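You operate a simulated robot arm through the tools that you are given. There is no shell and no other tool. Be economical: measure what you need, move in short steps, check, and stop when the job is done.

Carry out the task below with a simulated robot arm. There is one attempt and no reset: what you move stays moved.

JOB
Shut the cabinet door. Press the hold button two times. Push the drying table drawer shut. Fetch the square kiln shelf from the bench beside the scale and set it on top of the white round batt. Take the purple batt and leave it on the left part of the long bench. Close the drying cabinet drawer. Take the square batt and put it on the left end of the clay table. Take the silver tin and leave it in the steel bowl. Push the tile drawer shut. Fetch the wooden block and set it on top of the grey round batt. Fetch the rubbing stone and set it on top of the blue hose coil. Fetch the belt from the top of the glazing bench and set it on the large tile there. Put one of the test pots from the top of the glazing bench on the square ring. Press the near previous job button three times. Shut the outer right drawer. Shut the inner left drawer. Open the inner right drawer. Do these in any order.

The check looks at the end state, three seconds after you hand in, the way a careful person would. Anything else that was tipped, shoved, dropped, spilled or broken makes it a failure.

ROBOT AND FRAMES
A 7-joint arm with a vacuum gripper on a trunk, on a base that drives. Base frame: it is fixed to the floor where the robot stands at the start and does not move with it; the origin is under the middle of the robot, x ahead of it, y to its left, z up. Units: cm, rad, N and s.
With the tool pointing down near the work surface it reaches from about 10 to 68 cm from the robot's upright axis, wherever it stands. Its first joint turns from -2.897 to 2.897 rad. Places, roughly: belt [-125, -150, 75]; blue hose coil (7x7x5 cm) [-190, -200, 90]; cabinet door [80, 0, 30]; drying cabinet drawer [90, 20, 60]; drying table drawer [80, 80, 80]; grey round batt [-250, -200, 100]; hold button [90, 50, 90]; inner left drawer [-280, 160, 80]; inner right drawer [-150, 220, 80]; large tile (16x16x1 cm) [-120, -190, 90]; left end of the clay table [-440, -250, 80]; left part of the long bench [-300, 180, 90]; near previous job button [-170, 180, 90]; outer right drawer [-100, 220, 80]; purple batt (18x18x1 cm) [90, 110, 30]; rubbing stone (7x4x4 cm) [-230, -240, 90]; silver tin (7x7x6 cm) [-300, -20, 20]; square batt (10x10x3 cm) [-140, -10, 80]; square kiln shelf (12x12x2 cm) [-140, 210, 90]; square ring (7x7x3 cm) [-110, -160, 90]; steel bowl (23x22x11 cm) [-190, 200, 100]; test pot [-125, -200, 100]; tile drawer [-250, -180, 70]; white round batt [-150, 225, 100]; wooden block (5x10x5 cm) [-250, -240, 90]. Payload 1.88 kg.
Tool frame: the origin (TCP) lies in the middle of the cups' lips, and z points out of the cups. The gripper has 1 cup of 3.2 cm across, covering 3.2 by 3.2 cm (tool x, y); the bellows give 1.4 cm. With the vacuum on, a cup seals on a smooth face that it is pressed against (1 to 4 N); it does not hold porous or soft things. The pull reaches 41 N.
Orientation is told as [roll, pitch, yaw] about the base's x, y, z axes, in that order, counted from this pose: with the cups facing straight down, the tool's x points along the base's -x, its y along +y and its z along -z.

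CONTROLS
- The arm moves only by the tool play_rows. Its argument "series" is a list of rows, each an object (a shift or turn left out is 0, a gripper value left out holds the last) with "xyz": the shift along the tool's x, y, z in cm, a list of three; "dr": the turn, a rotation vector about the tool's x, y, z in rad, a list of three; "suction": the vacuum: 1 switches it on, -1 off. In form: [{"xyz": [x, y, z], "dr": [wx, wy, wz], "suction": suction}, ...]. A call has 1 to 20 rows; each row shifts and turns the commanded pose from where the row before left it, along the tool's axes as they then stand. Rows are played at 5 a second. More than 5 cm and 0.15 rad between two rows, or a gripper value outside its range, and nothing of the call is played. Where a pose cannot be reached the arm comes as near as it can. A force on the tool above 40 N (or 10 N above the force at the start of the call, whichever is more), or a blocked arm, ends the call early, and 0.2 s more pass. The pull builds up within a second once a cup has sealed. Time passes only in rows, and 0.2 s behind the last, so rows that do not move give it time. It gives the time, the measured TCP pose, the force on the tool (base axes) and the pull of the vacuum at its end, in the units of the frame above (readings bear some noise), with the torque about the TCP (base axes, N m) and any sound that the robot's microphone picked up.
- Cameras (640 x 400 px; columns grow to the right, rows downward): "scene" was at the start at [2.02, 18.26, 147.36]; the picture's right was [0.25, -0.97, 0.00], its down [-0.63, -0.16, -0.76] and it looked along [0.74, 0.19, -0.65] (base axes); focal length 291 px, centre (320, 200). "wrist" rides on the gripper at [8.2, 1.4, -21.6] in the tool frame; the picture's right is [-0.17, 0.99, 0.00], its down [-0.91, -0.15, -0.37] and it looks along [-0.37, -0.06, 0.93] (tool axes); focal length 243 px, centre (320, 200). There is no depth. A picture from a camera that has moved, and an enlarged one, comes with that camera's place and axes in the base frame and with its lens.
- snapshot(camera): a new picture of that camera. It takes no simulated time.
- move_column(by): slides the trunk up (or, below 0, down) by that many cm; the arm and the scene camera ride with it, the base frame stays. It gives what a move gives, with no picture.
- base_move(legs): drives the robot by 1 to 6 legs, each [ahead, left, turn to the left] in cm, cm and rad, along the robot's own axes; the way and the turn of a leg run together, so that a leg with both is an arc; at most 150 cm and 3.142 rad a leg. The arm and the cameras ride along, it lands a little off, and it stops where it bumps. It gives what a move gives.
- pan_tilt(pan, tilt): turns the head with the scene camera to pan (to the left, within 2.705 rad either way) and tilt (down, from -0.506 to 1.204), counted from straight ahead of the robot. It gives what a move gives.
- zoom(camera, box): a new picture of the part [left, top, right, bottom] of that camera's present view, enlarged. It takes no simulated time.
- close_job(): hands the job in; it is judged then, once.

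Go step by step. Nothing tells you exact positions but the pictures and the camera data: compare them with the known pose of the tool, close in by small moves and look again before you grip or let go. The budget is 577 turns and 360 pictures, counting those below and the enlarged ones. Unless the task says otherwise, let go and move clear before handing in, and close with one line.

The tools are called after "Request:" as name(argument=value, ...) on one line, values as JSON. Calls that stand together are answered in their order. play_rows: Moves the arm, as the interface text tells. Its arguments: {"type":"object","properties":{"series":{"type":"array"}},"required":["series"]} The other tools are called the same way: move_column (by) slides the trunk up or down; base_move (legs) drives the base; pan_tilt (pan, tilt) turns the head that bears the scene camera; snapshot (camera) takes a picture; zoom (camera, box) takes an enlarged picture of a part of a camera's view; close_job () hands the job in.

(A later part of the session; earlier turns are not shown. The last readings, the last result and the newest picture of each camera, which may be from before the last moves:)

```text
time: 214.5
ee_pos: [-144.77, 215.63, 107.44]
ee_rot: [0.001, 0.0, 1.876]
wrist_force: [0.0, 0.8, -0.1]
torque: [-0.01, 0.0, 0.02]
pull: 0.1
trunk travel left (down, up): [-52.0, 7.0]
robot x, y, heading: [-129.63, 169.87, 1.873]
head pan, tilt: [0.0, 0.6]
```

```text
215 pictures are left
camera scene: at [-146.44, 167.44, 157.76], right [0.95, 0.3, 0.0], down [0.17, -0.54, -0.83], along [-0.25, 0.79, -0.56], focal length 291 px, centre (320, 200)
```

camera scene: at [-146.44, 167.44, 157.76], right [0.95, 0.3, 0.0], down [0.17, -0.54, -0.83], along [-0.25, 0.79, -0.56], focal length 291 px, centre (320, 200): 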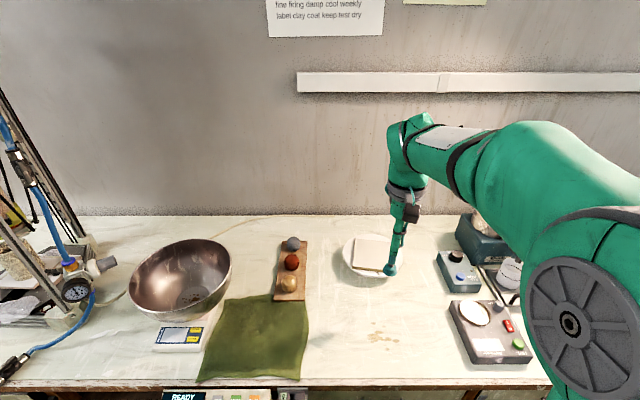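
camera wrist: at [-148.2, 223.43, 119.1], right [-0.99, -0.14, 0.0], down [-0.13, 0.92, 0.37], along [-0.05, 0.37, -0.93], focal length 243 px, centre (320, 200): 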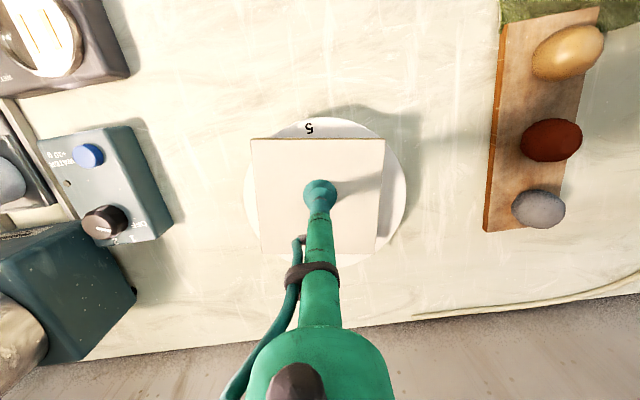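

Request:
base_move(legs=[[-36, 0, 0], [0, -32, 0]])

Request:
play_rows(series=[{"xyz": [2, 4, -1]}, {"xyz": [2, 4, -1]}, {"xyz": [2, 4, -1]}, {"xyz": [2, 4, -1]}, {"xyz": [2, 4, -1]}, {"xyz": [2, 4, -1]}, {"xyz": [2, 4, 0]}, {"xyz": [2, 4, 0]}, {"xyz": [0, 3, 0]}])

Request:
play_rows(series=[{"dr": [0, -0.143, 0]}, {"dr": [0, -0.143, 0]}, {"dr": [0, -0.143, 0]}, {"dr": [0, -0.143, 0]}, {"dr": [0, -0.143, 0]}, {"dr": [0, -0.143, 0]}, {"dr": [0, -0.143, 0]}, {"dr": [0, -0.143, 0]}, {"dr": [0, -0.143, 0]}, {"dr": [0, -0.143, 0]}, {"dr": [0, -0.141, 0]}])

Request:
snapshot(camera="scene")

Request:
snapshot(camera="wrist")

```text
time: 218.6
ee_pos: [-103.03, 190.58, 107.53]
ee_rot: [0.0, 0.0, 1.875]
wrist_force: [0.2, -0.2, -0.3]
torque: [0.02, -0.02, 0.02]
pull: 0.0
trunk travel left (down, up): [-52.0, 7.0]
robot x, y, heading: [-88.22, 144.78, 1.874]
head pan, tilt: [0.0, 0.6]
```

```text
time: 220.6
ee_pos: [-131.68, 164.86, 113.55]
ee_rot: [0.001, 0.0, 1.873]
wrist_force: [-0.3, -0.5, 0.0]
torque: [0.02, -0.01, -0.03]
pull: 0.0
trunk travel left (down, up): [-52.0, 7.0]
robot x, y, heading: [-88.13, 144.95, 1.874]
head pan, tilt: [0.0, 0.6]
```

```text
time: 223.0
ee_pos: [-131.68, 164.88, 113.54]
ee_rot: [2.574, -1.571, -0.7]
wrist_force: [0.7, -0.5, -0.3]
torque: [-0.02, 0.04, 0.04]
pull: 0.1
trunk travel left (down, up): [-52.0, 7.0]
robot x, y, heading: [-88.1, 144.86, 1.87]
head pan, tilt: [0.0, 0.6]
```

```text
214 pictures are left
camera scene: at [-104.84, 142.43, 157.77], right [0.95, 0.3, 0.0], down [0.17, -0.54, -0.83], along [-0.25, 0.79, -0.56], focal length 291 px, centre (320, 200)
```

scene: 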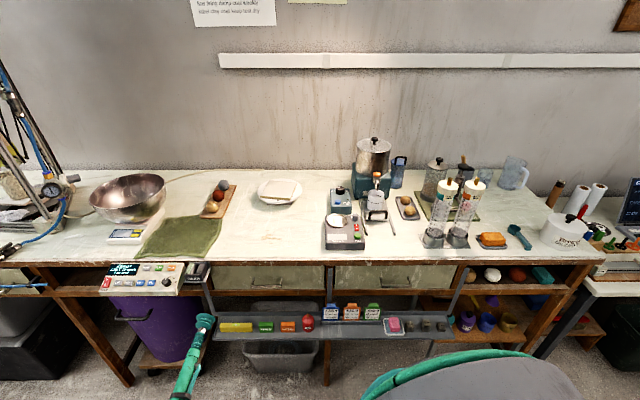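

```text
213 pictures are left
camera wrist: at [-126.6, 143.89, 105.16], right [-0.94, -0.3, 0.17], down [0.26, -0.31, 0.91], along [-0.22, 0.9, 0.37], focal length 243 px, centre (320, 200)
```

wrist: 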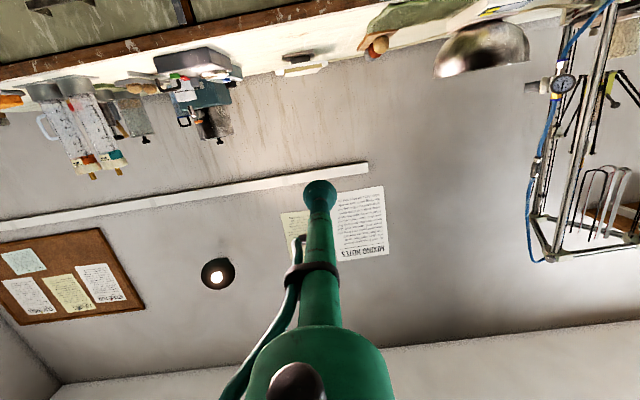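

Request:
move_column(by=-34)

Request:
play_rows(series=[{"xyz": [0, 3.5, 2]}, {"xyz": [0, 3.4, 2]}, {"xyz": [0, 0, 4.5]}, {"xyz": [0, 0, 4.5]}, {"xyz": [0, 0, 4.5]}])

Request:
snapshot(camera="wrist")

Request:
snapshot(camera="scene")

```text
time: 226.3
ee_pos: [-131.55, 164.85, 79.59]
ee_rot: [-1.368, -1.571, -3.041]
wrist_force: [0.2, 1.0, 0.2]
torque: [0.04, -0.02, 0.01]
pull: 0.2
trunk travel left (down, up): [-18.0, 41.0]
robot x, y, heading: [-88.1, 145.12, 1.871]
head pan, tilt: [0.0, 0.6]
```

```text
time: 227.5
ee_pos: [-143.64, 179.48, 79.44]
ee_rot: [-1.42, -1.57, -2.99]
wrist_force: [-0.5, -0.3, 0.0]
torque: [0.0, 0.0, 0.02]
pull: 0.0
trunk travel left (down, up): [-18.0, 41.0]
robot x, y, heading: [-87.98, 144.84, 1.87]
head pan, tilt: [0.0, 0.6]
```

```text
212 pictures are left
camera wrist: at [-138.48, 158.5, 71.14], right [-0.94, -0.29, 0.17], down [0.26, -0.31, 0.91], along [-0.22, 0.9, 0.37], focal length 243 px, centre (320, 200)
```

wrist: 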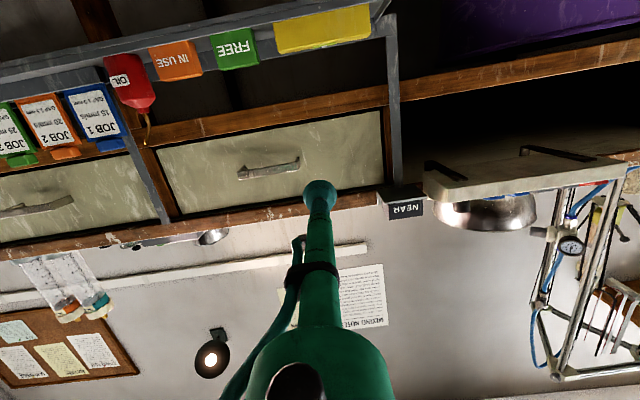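

```text
211 pictures are left
camera scene: at [-104.83, 142.4, 123.76], right [0.95, 0.3, 0.0], down [0.17, -0.54, -0.83], along [-0.25, 0.79, -0.56], focal length 291 px, centre (320, 200)
```

scene: 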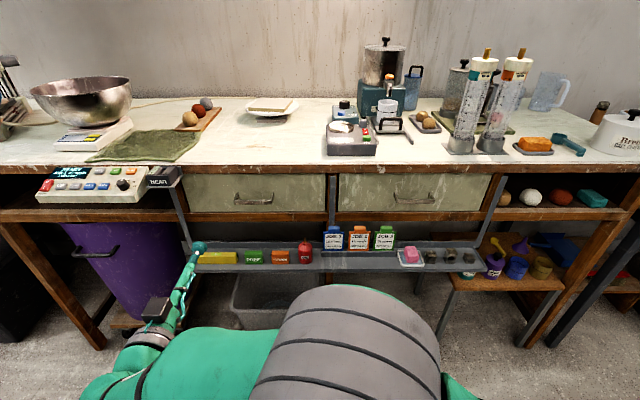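

Request:
play_rows(series=[{"xyz": [-0.8, 1.4, 3]}, {"xyz": [0, 0, 4.5]}, {"xyz": [0, 0, 4.5]}, {"xyz": [0, 0, 4]}])

Request:
snapshot(camera="wrist")

Request:
zoom(camera="scene", box=[100, 140, 340, 290])

```text
time: 228.5
ee_pos: [-149.65, 194.43, 80.39]
ee_rot: [-1.271, -1.57, -3.14]
wrist_force: [0.1, 1.0, -0.3]
torque: [0.0, 0.0, -0.05]
pull: 0.1
trunk travel left (down, up): [-18.0, 41.0]
robot x, y, heading: [-88.26, 144.88, 1.87]
head pan, tilt: [0.0, 0.6]
```

```text
210 pictures are left
camera wrist: at [-144.56, 173.39, 72.07], right [-0.94, -0.29, 0.16], down [0.26, -0.31, 0.91], along [-0.22, 0.9, 0.37], focal length 243 px, centre (320, 200)
```

wrist: 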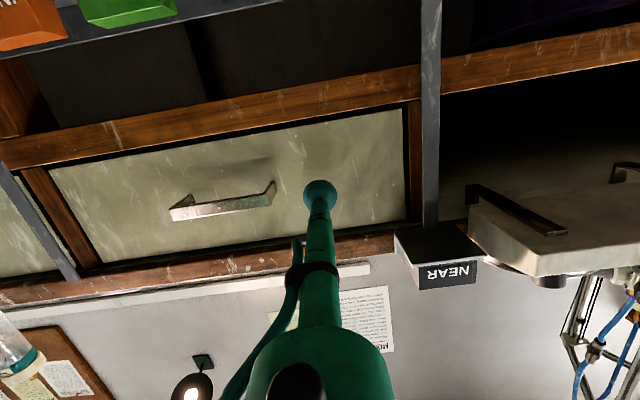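

```text
2.67 times, centred on (220, 215) of scene
camera zoom: at [-104.83, 142.4, 123.76], right [0.95, 0.3, 0.0], down [0.17, -0.54, -0.83], along [-0.25, 0.79, -0.56], focal length 777 px, centre (587, 160)
```

zoom: 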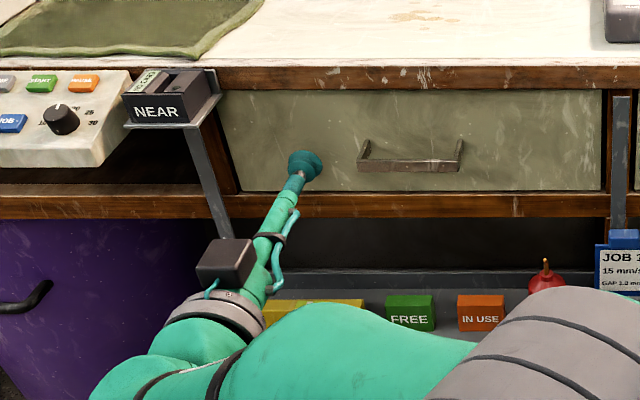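

Request:
play_rows(series=[{"xyz": [0, 0, 1.5], "suction": 1}, {"xyz": [0, 0, 1]}, {"xyz": [0, 0, 0.7]}, {"xyz": [0, 0, 0.5]}, {}])

```text
time: 229.7
ee_pos: [-150.74, 197.86, 80.37]
ee_rot: [2.292, -1.571, -0.417]
wrist_force: [2.4, 1.5, 1.2]
torque: [-0.02, 0.03, 0.14]
pull: 41.0
trunk travel left (down, up): [-18.0, 41.0]
robot x, y, heading: [-87.95, 145.17, 1.875]
head pan, tilt: [0.0, 0.6]
```

Sealed on the drawer face. Now I'll pull it straight back.

Request:
play_rows(series=[{"xyz": [0, 0, -0.8]}, {"xyz": [0, 0, -1.2]}, {"xyz": [0, 0, -1.5]}, {"xyz": [0, 0, -1.5]}, {"xyz": [0, 0, -1.5]}, {"xyz": [0, 0, -1.5]}])

Request:
zoom(camera="scene", box=[100, 140, 340, 290])

```text
time: 231.1
ee_pos: [-148.29, 190.11, 80.44]
ee_rot: [-0.541, -1.569, 2.415]
wrist_force: [6.6, 2.6, -1.6]
torque: [0.03, -0.1, 0.11]
pull: 40.6
trunk travel left (down, up): [-18.0, 41.0]
robot x, y, heading: [-87.93, 145.07, 1.875]
head pan, tilt: [0.0, 0.6]
```

```text
2.67 times, centred on (220, 215) of scene
camera zoom: at [-104.8, 142.43, 123.76], right [0.95, 0.3, 0.0], down [0.17, -0.54, -0.83], along [-0.25, 0.79, -0.56], focal length 777 px, centre (587, 160)
```

zoom: 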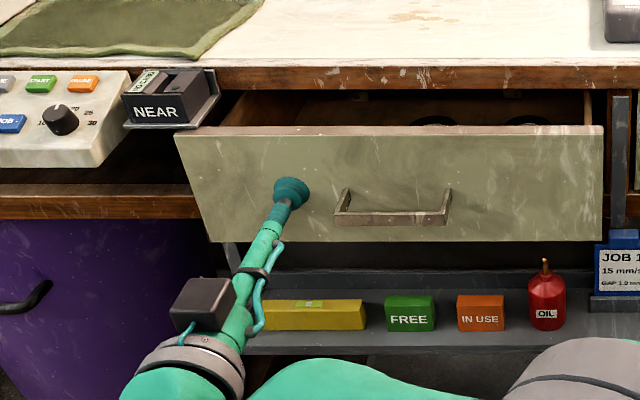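

Request:
play_rows(series=[{"xyz": [0, 0, -1.5]}, {"xyz": [0, 0, -1.5]}, {"xyz": [0, 0, -1.5]}, {"xyz": [0, 0, -1.5]}, {"xyz": [0, 0, -1.5]}, {"xyz": [0, 0, -1.5]}])

Request:
zoom(camera="scene", box=[100, 140, 340, 290])

```text
time: 232.5
ee_pos: [-145.53, 181.69, 80.42]
ee_rot: [2.299, -1.569, -0.424]
wrist_force: [4.9, 2.2, 0.8]
torque: [0.08, -0.3, 0.07]
pull: 41.0
trunk travel left (down, up): [-18.0, 41.0]
robot x, y, heading: [-88.28, 144.82, 1.87]
head pan, tilt: [0.0, 0.6]
```

```text
2.67 times, centred on (220, 215) of scene
camera zoom: at [-104.8, 142.43, 123.77], right [0.95, 0.3, 0.0], down [0.17, -0.54, -0.83], along [-0.25, 0.79, -0.56], focal length 777 px, centre (587, 160)
```

zoom: 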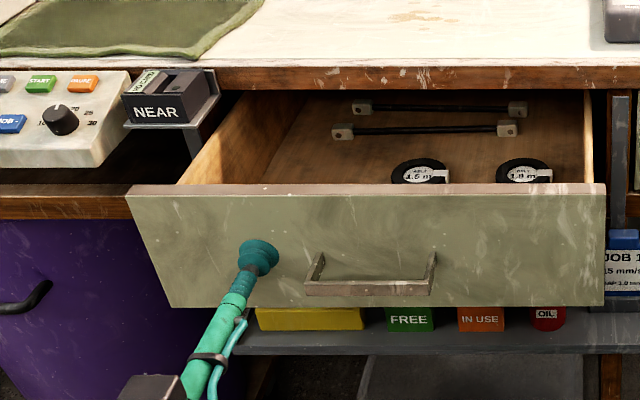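

Request:
play_rows(series=[{"xyz": [0, 0, -1.5]}, {"xyz": [0, 0, -1.5]}, {"xyz": [0, 0, -1.2]}, {}])

Request:
play_rows(series=[{"suction": -1}, {}, {}, {"xyz": [0, 0, -1]}, {"xyz": [0, 0, -2]}, {"xyz": [0, 0, -3]}])

Request:
snapshot(camera="scene")

```text
time: 233.5
ee_pos: [-144.32, 177.67, 80.35]
ee_rot: [-2.271, -1.571, -2.138]
wrist_force: [1.4, 0.9, 0.5]
torque: [-0.12, 0.37, 0.07]
pull: 40.9
trunk travel left (down, up): [-18.0, 41.0]
robot x, y, heading: [-87.79, 144.79, 1.87]
head pan, tilt: [0.0, 0.6]
```

```text
time: 234.9
ee_pos: [-142.59, 172.03, 80.26]
ee_rot: [0.347, -1.572, 1.528]
wrist_force: [0.3, -0.8, -0.3]
torque: [0.0, 0.0, -0.02]
pull: 0.1
trunk travel left (down, up): [-18.0, 41.0]
robot x, y, heading: [-87.98, 145.08, 1.873]
head pan, tilt: [0.0, 0.6]
```

```text
206 pictures are left
camera scene: at [-104.84, 142.44, 123.76], right [0.95, 0.3, 0.0], down [0.17, -0.54, -0.83], along [-0.25, 0.79, -0.57], focal length 291 px, centre (320, 200)
```

scene: 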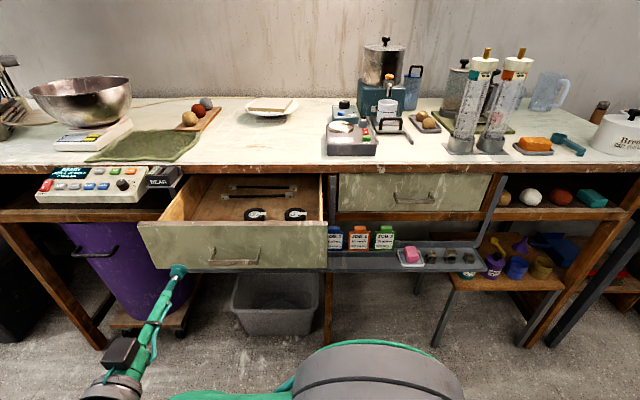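

Request:
play_rows(series=[{"xyz": [0, 0, -4]}, {"xyz": [0, 0, -2]}])

Request:
move_column(by=36)

Request:
play_rows(series=[{"dr": [0, 0.143, 0]}, {"dr": [0, 0.143, 0]}, {"dr": [0, 0.143, 0]}, {"dr": [0, 0.143, 0]}, {"dr": [0, 0.143, 0]}, {"dr": [0, 0.143, 0]}, {"dr": [0, 0.143, 0]}, {"dr": [0, 0.143, 0]}, {"dr": [0, 0.143, 0]}, {"dr": [0, 0.143, 0]}, {"dr": [0, 0.141, 0]}])

Request:
play_rows(series=[{"xyz": [0, -4.5, 0]}, {"xyz": [0, -4.5, 0]}, {"xyz": [0, -4.5, 0]}, {"xyz": [0, -4.5, 0]}, {"xyz": [0, -4.5, 0]}, {"xyz": [0, -4.5, 0]}, {"xyz": [0, -4.5, 0]}, {"xyz": [0, -4.5, 0]}, {"xyz": [0, -4, 0]}])

Request:
pan_tilt(pan=1.2, tilt=0.45)

Request:
snapshot(camera="scene")

Request:
pan_tilt(pan=2.2, tilt=0.45)

Request:
snapshot(camera="scene")

```text
time: 235.5
ee_pos: [-140.62, 166.14, 80.18]
ee_rot: [0.177, -1.572, 1.698]
wrist_force: [0.2, 1.0, -0.8]
torque: [-0.03, 0.01, 0.0]
pull: 0.2
trunk travel left (down, up): [-18.0, 41.0]
robot x, y, heading: [-87.93, 144.77, 1.871]
head pan, tilt: [0.0, 0.6]
```

```text
time: 239.0
ee_pos: [-140.73, 166.18, 116.26]
ee_rot: [-1.318, -1.571, -3.093]
wrist_force: [-0.1, 0.3, -0.6]
torque: [0.03, 0.02, 0.02]
pull: 0.1
trunk travel left (down, up): [-54.0, 5.0]
robot x, y, heading: [-87.95, 144.66, 1.87]
head pan, tilt: [0.0, 0.6]
```

```text
time: 241.4
ee_pos: [-140.76, 166.29, 116.3]
ee_rot: [-0.001, 0.001, 1.874]
wrist_force: [0.4, -0.5, -0.1]
torque: [0.01, -0.01, 0.01]
pull: 0.1
trunk travel left (down, up): [-54.0, 5.0]
robot x, y, heading: [-87.9, 145.0, 1.869]
head pan, tilt: [0.0, 0.6]
```

```text
time: 243.4
ee_pos: [-102.76, 178.17, 116.17]
ee_rot: [0.0, 0.0, 1.875]
wrist_force: [0.8, 0.0, -0.3]
torque: [0.0, 0.02, -0.06]
pull: 0.1
trunk travel left (down, up): [-54.0, 5.0]
robot x, y, heading: [-88.42, 144.86, 1.876]
head pan, tilt: [0.0, 0.6]
```

```text
time: 244.8
ee_pos: [-102.72, 178.21, 116.25]
ee_rot: [0.0, 0.001, 1.874]
wrist_force: [-0.1, -1.1, 0.1]
torque: [-0.01, -0.02, 0.01]
pull: 0.1
trunk travel left (down, up): [-54.0, 5.0]
robot x, y, heading: [-88.14, 144.96, 1.874]
head pan, tilt: [1.201, 0.45]
```

```text
205 pictures are left
camera scene: at [-111.38, 134.62, 161.12], right [0.07, 1.0, 0.0], down [0.43, -0.03, -0.9], along [-0.9, 0.06, -0.44], focal length 291 px, centre (320, 200)
```

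scene: 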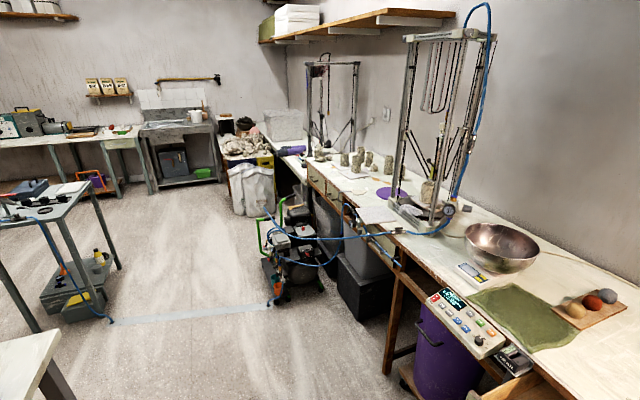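

```text
time: 246.1
ee_pos: [-102.76, 178.11, 116.05]
ee_rot: [0.001, 0.0, 1.873]
wrist_force: [0.4, -0.3, 0.3]
torque: [-0.02, -0.02, 0.01]
pull: 0.1
trunk travel left (down, up): [-54.0, 5.0]
robot x, y, heading: [-87.86, 145.21, 1.876]
head pan, tilt: [2.201, 0.45]
```

```text
204 pictures are left
camera scene: at [-107.69, 126.61, 161.12], right [-0.8, 0.6, 0.0], down [0.26, 0.35, -0.9], along [-0.54, -0.72, -0.44], focal length 291 px, centre (320, 200)
```

scene: 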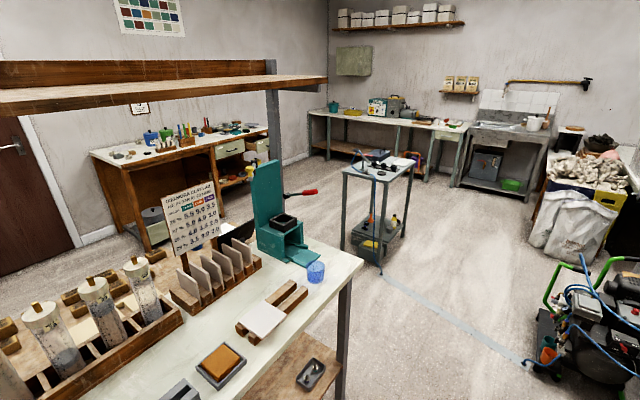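

Request:
zoom(camera="scene", box=[310, 130, 450, 290])

Request:
zoom(camera="scene", box=[80, 80, 480, 260])

Request:
zoom(camera="scene", box=[140, 150, 380, 400])

```text
2.50 times, centred on (380, 210) of scene
camera zoom: at [-107.69, 126.61, 161.12], right [-0.8, 0.6, 0.0], down [0.26, 0.35, -0.9], along [-0.54, -0.72, -0.44], focal length 728 px, centre (170, 175)
```

zoom: 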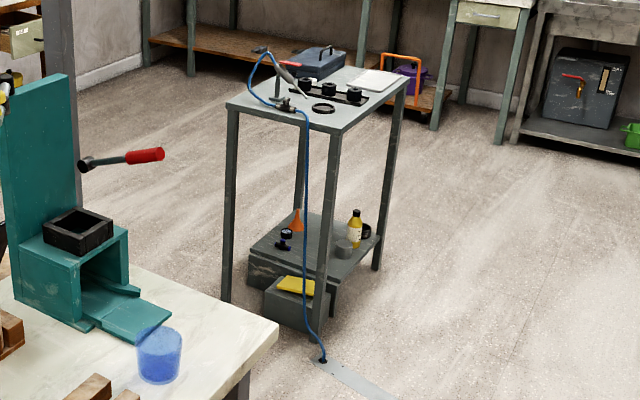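

```text
1.60 times, centred on (280, 170) of scene
camera zoom: at [-107.69, 126.61, 161.12], right [-0.8, 0.6, 0.0], down [0.26, 0.35, -0.9], along [-0.54, -0.72, -0.44], focal length 466 px, centre (384, 248)
```

zoom: 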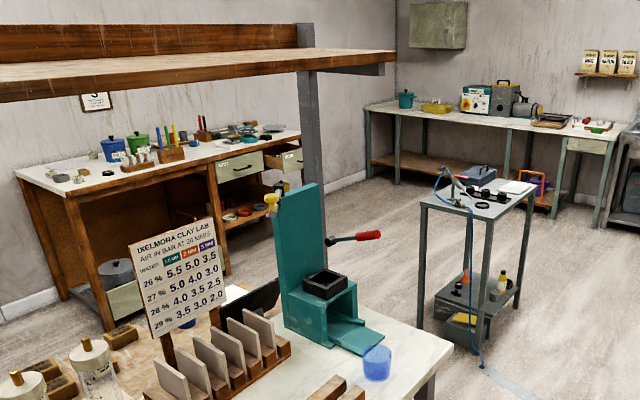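

```text
1.60 times, centred on (260, 275) of scene
camera zoom: at [-107.69, 126.61, 161.12], right [-0.8, 0.6, 0.0], down [0.26, 0.35, -0.9], along [-0.54, -0.72, -0.44], focal length 466 px, centre (416, 80)
```

zoom: 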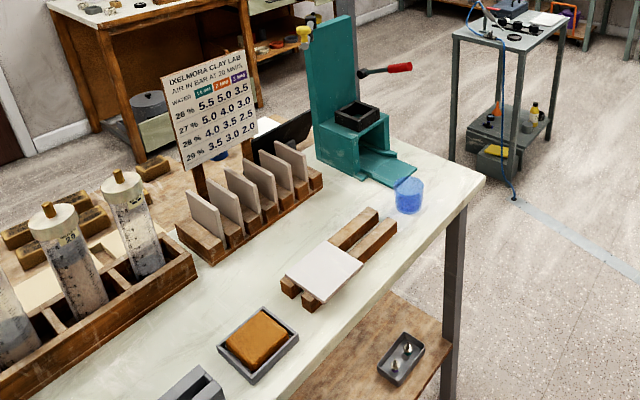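

Request:
base_move(legs=[[-17, 0, 0], [0, 120, 0], [0, 120, 0], [0, 0, 3.1416]])

Request:
pan_tilt(pan=0.0, tilt=0.7)

Request:
snapshot(camera="scene")

Request:
snapshot(camera="wrist")

```text
refused: 3.1416 is not a number from -3.14159 to 3.14159
```

```text
time: 248.2
ee_pos: [-102.76, 178.02, 116.1]
ee_rot: [0.0, 0.0, 1.875]
wrist_force: [-0.5, -0.1, -0.4]
torque: [0.01, -0.02, -0.02]
pull: 0.1
trunk travel left (down, up): [-54.0, 5.0]
robot x, y, heading: [-88.36, 145.15, 1.875]
head pan, tilt: [0.0, 0.7]
```

```text
200 pictures are left
camera scene: at [-104.74, 142.1, 158.9], right [0.95, 0.3, 0.0], down [0.19, -0.61, -0.77], along [-0.23, 0.73, -0.64], focal length 291 px, centre (320, 200)
```

scene: 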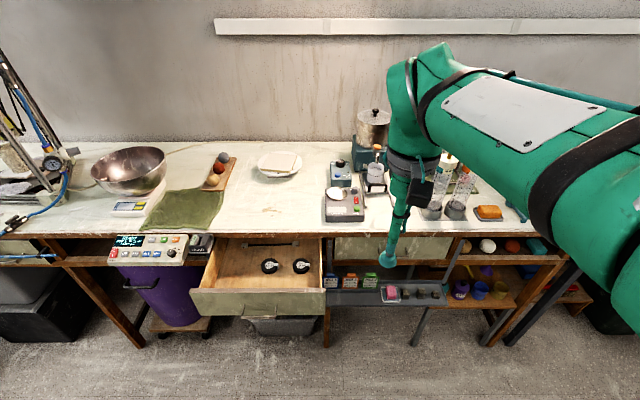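

```text
199 pictures are left
camera wrist: at [-101.66, 169.94, 137.63], right [-0.99, -0.14, 0.0], down [-0.13, 0.92, 0.37], along [-0.05, 0.37, -0.93], focal length 243 px, centre (320, 200)
```

wrist: 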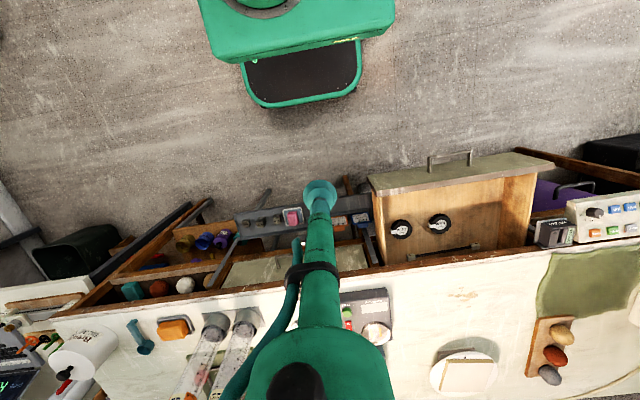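

Request:
base_move(legs=[[-17, 0, 0], [0, 120, 0], [0, 120, 0], [0, 0, 3.1415]])

Request:
snapshot(camera="scene")

Request:
snapshot(camera="wrist")

```text
time: 268.4
ee_pos: [-292.46, 25.26, 116.13]
ee_rot: [0.001, -0.001, -1.196]
wrist_force: [0.7, 0.1, -0.8]
torque: [0.02, 0.01, 0.0]
pull: 0.0
trunk travel left (down, up): [-54.0, 5.0]
robot x, y, heading: [-309.57, 57.2, -1.197]
head pan, tilt: [0.0, 0.7]
```

```text
198 pictures are left
camera scene: at [-293.42, 60.78, 158.9], right [-0.93, -0.37, 0.0], down [-0.24, 0.6, -0.76], along [0.28, -0.71, -0.64], focal length 291 px, centre (320, 200)
```

scene: 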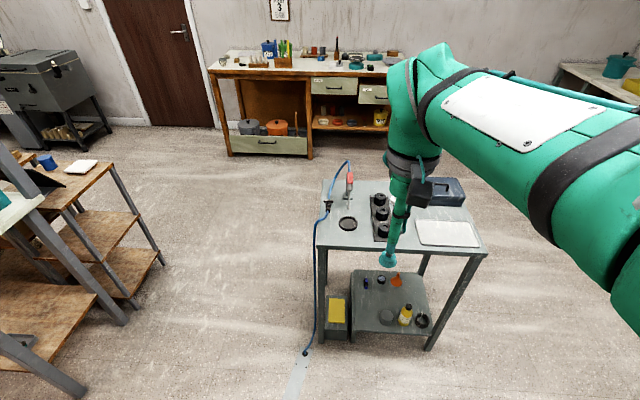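

```text
197 pictures are left
camera wrist: at [-294.2, 33.43, 137.62], right [0.98, 0.21, 0.0], down [0.19, -0.91, 0.37], along [0.08, -0.37, -0.93], focal length 243 px, centre (320, 200)
```

wrist: 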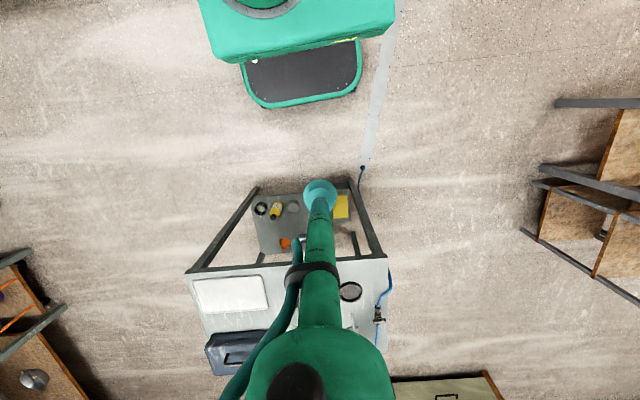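

Request:
base_move(legs=[[0, 0, -0.07], [-12, -10, 0]])

Request:
play_rows(series=[{"xyz": [-4.5, 0, 0]}, {"xyz": [-4.5, 0, 0]}, {"xyz": [-4.5, 0, 0]}, {"xyz": [-4.5, 0, 0]}, {"xyz": [-4.5, 0, 0]}])

Request:
move_column(by=-40)

Request:
move_column(by=-13.8)

Request:
play_rows(series=[{"xyz": [0, 0, 4.5], "dr": [0, -0.05, 0]}, {"xyz": [0, 0, 4.5], "dr": [0, -0.05, 0]}, {"xyz": [0, 0, 4.5], "dr": [0, -0.05, 0]}, {"xyz": [0, 0, 4.5]}, {"xyz": [0, 0, 4.5]}, {"xyz": [0, 0, 4.5]}])

Request:
snapshot(camera="scene")

Request:
snapshot(camera="wrist")

```text
time: 270.2
ee_pos: [-307.95, 32.73, 116.11]
ee_rot: [0.0, 0.001, -1.263]
wrist_force: [0.0, 0.3, -0.7]
torque: [-0.06, -0.02, 0.0]
pull: 0.1
trunk travel left (down, up): [-54.0, 5.0]
robot x, y, heading: [-322.44, 66.25, -1.268]
head pan, tilt: [0.0, 0.7]
```

```text
time: 271.4
ee_pos: [-300.9, 11.25, 115.9]
ee_rot: [0.0, 0.0, -1.261]
wrist_force: [0.3, -0.4, 0.9]
torque: [-0.03, -0.02, 0.0]
pull: 0.1
trunk travel left (down, up): [-54.0, 5.0]
robot x, y, heading: [-322.57, 66.08, -1.264]
head pan, tilt: [0.0, 0.7]
```

```text
time: 275.3
ee_pos: [-300.88, 11.49, 76.04]
ee_rot: [0.001, 0.001, -1.263]
wrist_force: [0.0, -0.3, 0.1]
torque: [0.02, 0.02, 0.0]
pull: 0.1
trunk travel left (down, up): [-14.0, 45.0]
robot x, y, heading: [-322.89, 66.21, -1.265]
head pan, tilt: [0.0, 0.7]
```

```text
time: 276.9
ee_pos: [-300.93, 11.43, 62.09]
ee_rot: [0.0, 0.0, -1.262]
wrist_force: [0.5, -0.8, -0.2]
torque: [-0.01, 0.0, 0.01]
pull: 0.1
trunk travel left (down, up): [-0.2, 58.8]
robot x, y, heading: [-322.64, 65.94, -1.263]
head pan, tilt: [0.0, 0.7]
```

```text
time: 278.3
ee_pos: [-300.09, 8.46, 35.32]
ee_rot: [0.0, -0.152, -1.264]
wrist_force: [0.3, 0.6, 1.1]
torque: [0.02, 0.05, 0.01]
pull: 0.0
trunk travel left (down, up): [-0.2, 58.8]
robot x, y, heading: [-322.62, 65.66, -1.264]
head pan, tilt: [0.0, 0.7]
```

```text
196 pictures are left
camera scene: at [-306.46, 68.33, 105.11], right [-0.95, -0.3, 0.0], down [-0.19, 0.61, -0.77], along [0.23, -0.73, -0.64], focal length 291 px, centre (320, 200)
```

scene: 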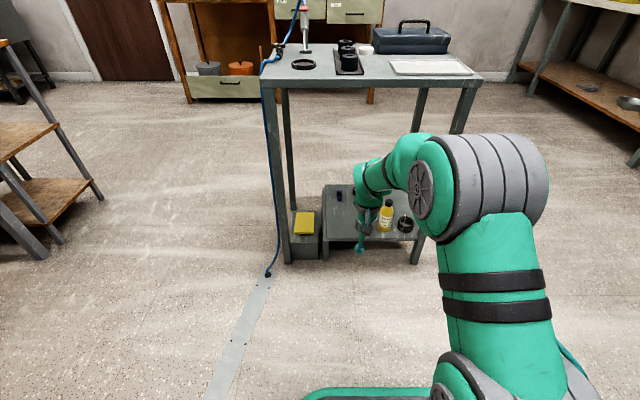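

```text
195 pictures are left
camera wrist: at [-302.25, 19.86, 55.33], right [0.99, 0.14, 0.03], down [0.11, -0.85, 0.51], along [0.09, -0.5, -0.86], focal length 243 px, centre (320, 200)
```

wrist: 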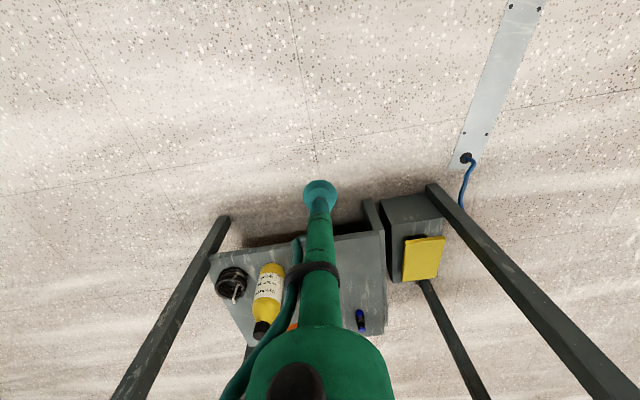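

Request:
base_move(legs=[[12, -4.7, 0]])

Request:
snapshot(camera="scene")

Request:
snapshot(camera="wrist")

```text
time: 279.6
ee_pos: [-300.92, -4.15, 35.27]
ee_rot: [0.0, -0.149, -1.261]
wrist_force: [0.2, -0.3, 0.2]
torque: [-0.02, 0.01, 0.0]
pull: 0.1
trunk travel left (down, up): [-0.2, 58.8]
robot x, y, heading: [-323.42, 53.39, -1.263]
head pan, tilt: [0.0, 0.7]
```

```text
194 pictures are left
camera scene: at [-307.35, 55.73, 105.1], right [-0.95, -0.3, 0.0], down [-0.2, 0.61, -0.76], along [0.23, -0.73, -0.64], focal length 291 px, centre (320, 200)
```

scene: 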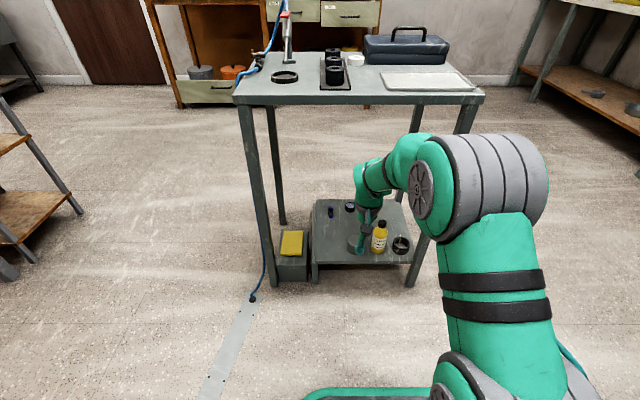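

```text
193 pictures are left
camera wrist: at [-303.08, 7.31, 55.29], right [0.99, 0.14, 0.02], down [0.11, -0.85, 0.51], along [0.09, -0.5, -0.86], focal length 243 px, centre (320, 200)
```

wrist: 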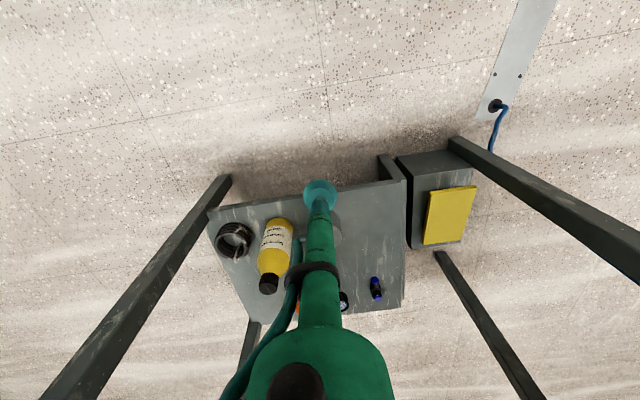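

Request:
zoom(camera="scene", box=[290, 160, 450, 290])

Request:
zoom(camera="wrist", box=[200, 160, 440, 310])

```text
3.08 times, centred on (370, 225) of scene
camera zoom: at [-307.35, 55.73, 105.1], right [-0.95, -0.3, 0.0], down [-0.2, 0.61, -0.76], along [0.23, -0.73, -0.64], focal length 896 px, centre (166, 123)
```

zoom: 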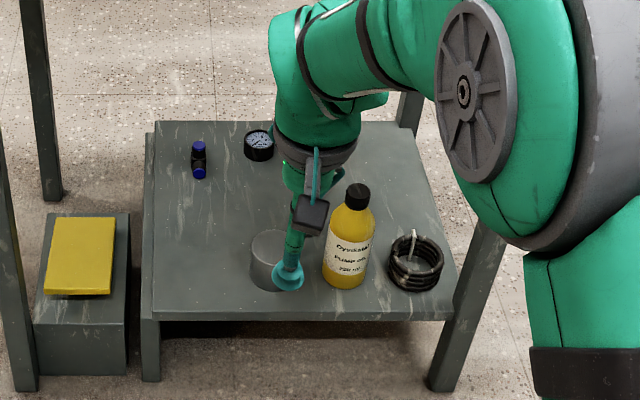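

```text
2.67 times, centred on (320, 235) of wrist
camera zoom: at [-303.08, 7.31, 55.29], right [0.99, 0.14, 0.02], down [0.11, -0.85, 0.51], along [0.09, -0.5, -0.86], focal length 647 px, centre (320, 107)
```

zoom: 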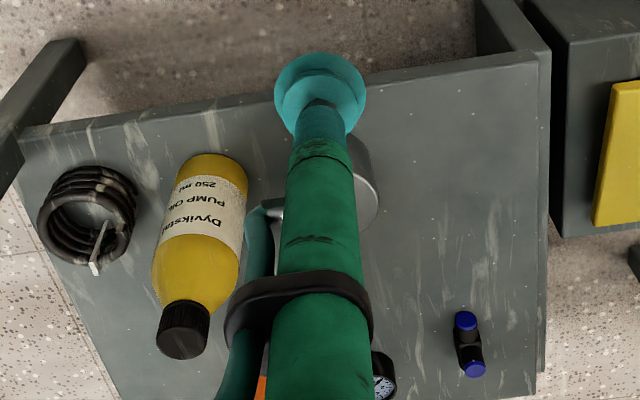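

Request:
play_rows(series=[{"xyz": [0.7, 0, 4.6]}])

Request:
base_move(legs=[[11.5, -1.5, 0]])

Request:
snapshot(camera="scene")

Request:
zoom(camera="wrist", box=[200, 100, 440, 250])

```text
time: 280.0
ee_pos: [-301.06, -3.94, 30.66]
ee_rot: [-0.001, -0.151, -1.262]
wrist_force: [-0.2, 0.1, -0.3]
torque: [0.02, 0.02, 0.0]
pull: 0.1
trunk travel left (down, up): [-0.2, 58.8]
robot x, y, heading: [-323.44, 53.15, -1.263]
head pan, tilt: [0.0, 0.7]
```

```text
time: 281.2
ee_pos: [-298.9, -15.64, 30.5]
ee_rot: [-0.001, -0.15, -1.26]
wrist_force: [-0.3, -0.7, -0.8]
torque: [-0.01, -0.02, 0.04]
pull: 0.1
trunk travel left (down, up): [-0.2, 58.8]
robot x, y, heading: [-321.06, 41.8, -1.255]
head pan, tilt: [0.0, 0.7]
```

```text
190 pictures are left
camera scene: at [-305.23, 44.14, 105.1], right [-0.95, -0.3, 0.0], down [-0.2, 0.61, -0.76], along [0.23, -0.73, -0.64], focal length 291 px, centre (320, 200)
```

scene: 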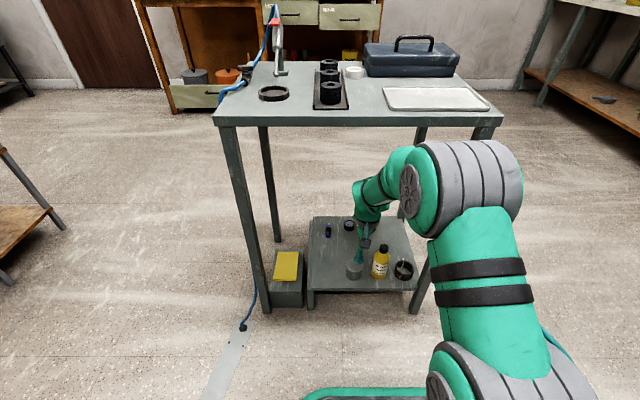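

```text
2.67 times, centred on (320, 175) of wrist
camera zoom: at [-301.0, -4.26, 50.5], right [0.99, 0.15, 0.02], down [0.11, -0.85, 0.51], along [0.09, -0.5, -0.86], focal length 647 px, centre (320, 267)
```

zoom: 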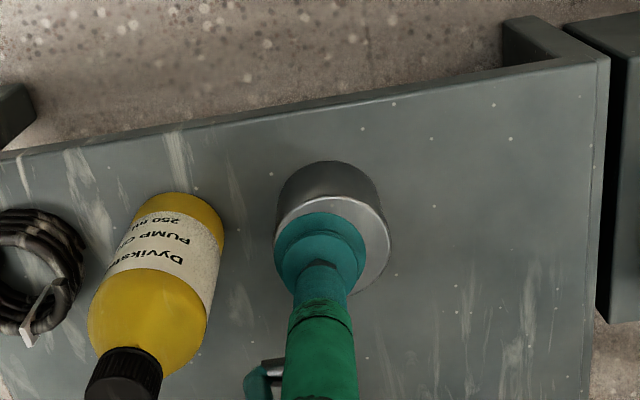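

Request:
play_rows(series=[{"xyz": [-1.0, 0.3, 0], "dr": [0, 0.05, 0]}, {"dr": [0, 0.05, 0]}, {"xyz": [0, 0, 1.5]}, {"xyz": [0, 0, 0.8]}])

Request:
zoom(camera="wrist", box=[200, 100, 440, 250])

```text
time: 282.2
ee_pos: [-298.22, -16.62, 28.27]
ee_rot: [-0.001, -0.052, -1.259]
wrist_force: [-0.4, 0.2, 0.3]
torque: [0.01, 0.03, 0.0]
pull: 0.0
trunk travel left (down, up): [-0.2, 58.8]
robot x, y, heading: [-321.41, 41.81, -1.26]
head pan, tilt: [0.0, 0.7]
```

```text
2.67 times, centred on (320, 175) of wrist
camera zoom: at [-299.75, -7.28, 49.45], right [0.99, 0.14, 0.01], down [0.13, -0.9, 0.42], along [0.07, -0.41, -0.91], focal length 647 px, centre (320, 267)
```

zoom: 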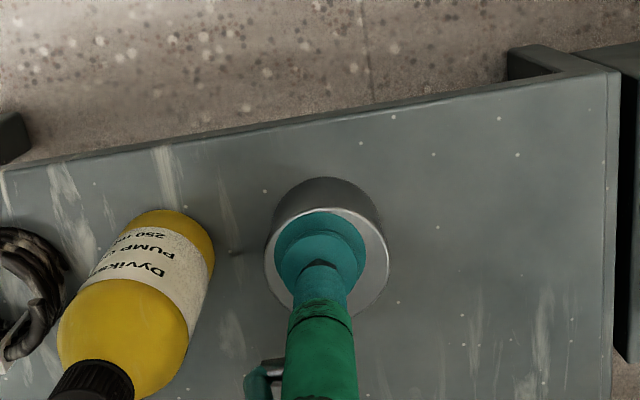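

Request:
play_rows(series=[{"xyz": [-0.2, 0.2, 0.6], "suction": 1}, {"xyz": [0, 0, 0.5]}, {"xyz": [0, 0, 0.5]}, {"xyz": [0, 0, 0.4]}, {}])

```text
time: 283.4
ee_pos: [-297.94, -16.75, 26.4]
ee_rot: [0.0, -0.048, -1.259]
wrist_force: [0.2, -0.3, 1.0]
torque: [0.0, 0.05, -0.04]
pull: 0.1
trunk travel left (down, up): [-0.2, 58.8]
robot x, y, heading: [-321.49, 41.78, -1.257]
head pan, tilt: [0.0, 0.7]
```

Request:
play_rows(series=[{"xyz": [0, 0, 0.5]}, {"xyz": [0, 0, 0.4]}, {}])

Request:
zoom(camera="wrist", box=[200, 100, 440, 250])

```text
time: 284.2
ee_pos: [-297.92, -16.82, 25.56]
ee_rot: [0.0, -0.051, -1.258]
wrist_force: [-0.5, -0.6, -0.5]
torque: [0.03, -0.02, -0.01]
pull: 0.0
trunk travel left (down, up): [-0.2, 58.8]
robot x, y, heading: [-321.23, 41.55, -1.258]
head pan, tilt: [0.0, 0.7]
```

```text
2.67 times, centred on (320, 175) of wrist
camera zoom: at [-299.43, -7.46, 46.52], right [0.99, 0.14, 0.01], down [0.13, -0.9, 0.42], along [0.07, -0.41, -0.91], focal length 647 px, centre (320, 267)
```

zoom: 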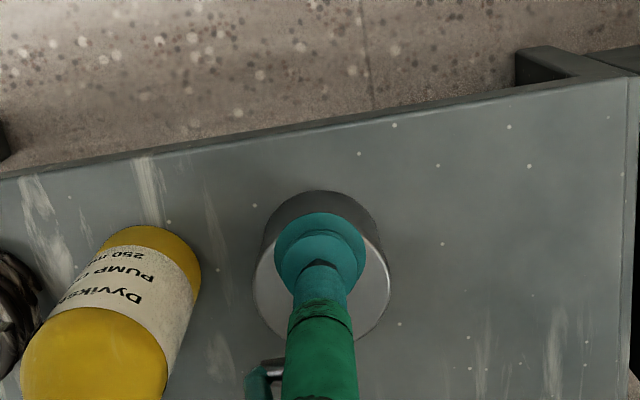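

Request:
base_move(legs=[[5.3, -0.8, 0]])

Request:
play_rows(series=[{"xyz": [0, 0, 3], "suction": -1}, {"xyz": [0, 0, 2]}])

Request:
zoom(camera="wrist", box=[200, 100, 440, 250])

Request:
snapshot(camera="scene")

```text
time: 285.2
ee_pos: [-297.04, -22.15, 25.48]
ee_rot: [0.001, -0.053, -1.258]
wrist_force: [-0.3, 1.1, -0.4]
torque: [0.01, 0.0, -0.02]
pull: 0.1
trunk travel left (down, up): [-0.2, 58.8]
robot x, y, heading: [-320.62, 36.47, -1.262]
head pan, tilt: [0.0, 0.7]
```

```text
time: 285.8
ee_pos: [-296.9, -22.33, 20.47]
ee_rot: [-0.001, -0.051, -1.258]
wrist_force: [-0.9, 0.5, 3.5]
torque: [0.03, -0.01, 0.07]
pull: 0.1
trunk travel left (down, up): [-0.2, 58.8]
robot x, y, heading: [-320.77, 36.52, -1.263]
head pan, tilt: [0.0, 0.7]
```

```text
2.67 times, centred on (320, 175) of wrist
camera zoom: at [-298.43, -12.94, 41.52], right [0.99, 0.15, 0.01], down [0.13, -0.9, 0.42], along [0.07, -0.42, -0.91], focal length 647 px, centre (320, 267)
```

zoom: 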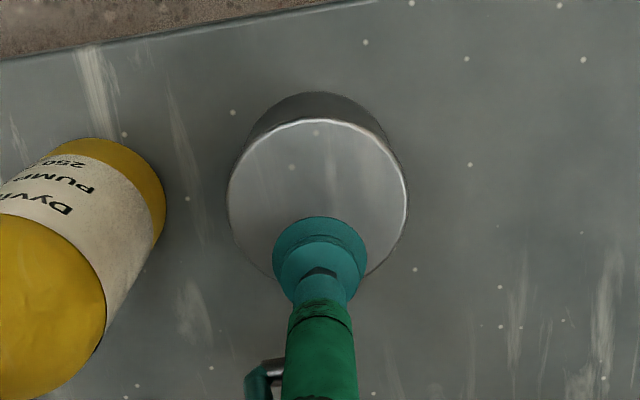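

```text
185 pictures are left
camera scene: at [-304.37, 38.87, 105.11], right [-0.95, -0.31, 0.0], down [-0.2, 0.61, -0.77], along [0.23, -0.73, -0.64], focal length 291 px, centre (320, 200)
```

scene: 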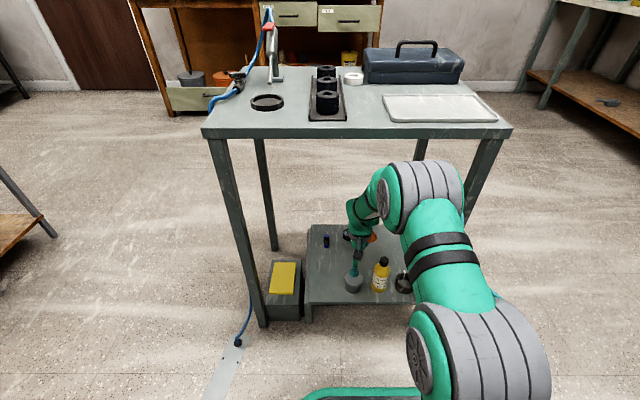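

Request:
play_rows(series=[{"xyz": [0, 0, -1]}, {"xyz": [1.0, 0, 0]}, {}])

Request:
play_rows(series=[{"xyz": [0, 0, 1], "suction": 1}, {"xyz": [0, 0, 0.7]}, {"xyz": [0, 0, 0.5]}])

Request:
zoom(camera="wrist", box=[200, 100, 440, 250])

```text
time: 286.6
ee_pos: [-297.26, -21.29, 21.39]
ee_rot: [0.0, -0.05, -1.258]
wrist_force: [0.0, -0.7, 0.7]
torque: [-0.03, 0.01, -0.01]
pull: 0.0
trunk travel left (down, up): [-0.2, 58.8]
robot x, y, heading: [-320.37, 36.39, -1.256]
head pan, tilt: [0.0, 0.7]
```

```text
time: 287.4
ee_pos: [-297.23, -21.71, 19.77]
ee_rot: [0.0, -0.06, -1.26]
wrist_force: [-4.3, 1.7, 37.7]
torque: [0.17, 0.0, 0.02]
pull: 40.8
trunk travel left (down, up): [-0.2, 58.8]
robot x, y, heading: [-320.7, 36.53, -1.259]
head pan, tilt: [0.0, 0.7]
```

```text
2.67 times, centred on (320, 175) of wrist
camera zoom: at [-298.76, -12.21, 40.65], right [0.99, 0.14, 0.01], down [0.13, -0.89, 0.43], along [0.07, -0.42, -0.9], focal length 647 px, centre (320, 267)
```

zoom: 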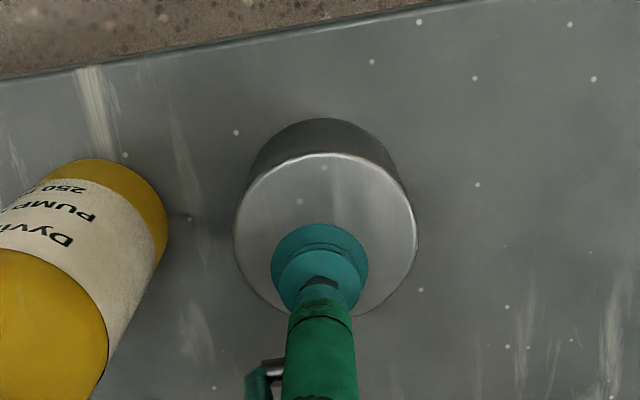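

Request:
play_rows(series=[{"xyz": [0, 0, -1.5]}, {"xyz": [0, 0, -2]}, {"xyz": [0, 0, -2]}])

Request:
base_move(legs=[[-40, 0, 0]])

Request:
snapshot(camera="wrist")

Request:
snapshot(camera="scene")

```text
time: 288.2
ee_pos: [-297.24, -20.89, 24.55]
ee_rot: [0.0, -0.046, -1.259]
wrist_force: [-0.4, -0.2, -0.7]
torque: [0.06, 0.05, 0.02]
pull: 40.8
trunk travel left (down, up): [-0.2, 58.8]
robot x, y, heading: [-320.57, 36.54, -1.259]
head pan, tilt: [0.0, 0.7]
```

```text
time: 290.2
ee_pos: [-308.2, 6.94, 24.96]
ee_rot: [0.001, -0.054, -1.28]
wrist_force: [-0.2, -0.2, -1.6]
torque: [0.03, 0.03, 0.02]
pull: 41.1
trunk travel left (down, up): [-0.2, 58.8]
robot x, y, heading: [-330.34, 64.83, -1.282]
head pan, tilt: [0.0, 0.7]
stopped in leg 1: the robot was blocked; the commanded pose is now the measured one
```

```text
183 pictures are left
camera wrist: at [-309.57, 16.43, 45.86], right [0.99, 0.12, 0.01], down [0.11, -0.9, 0.42], along [0.06, -0.42, -0.91], focal length 243 px, centre (320, 200)
```

wrist: 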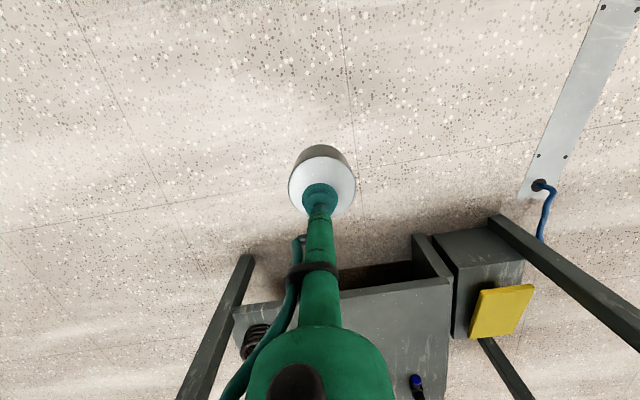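

```text
182 pictures are left
camera scene: at [-314.11, 67.12, 105.1], right [-0.96, -0.29, 0.0], down [-0.18, 0.62, -0.76], along [0.22, -0.73, -0.64], focal length 291 px, centre (320, 200)
```

scene: 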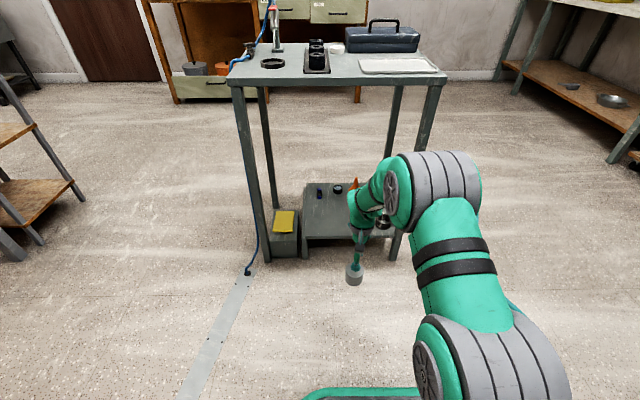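

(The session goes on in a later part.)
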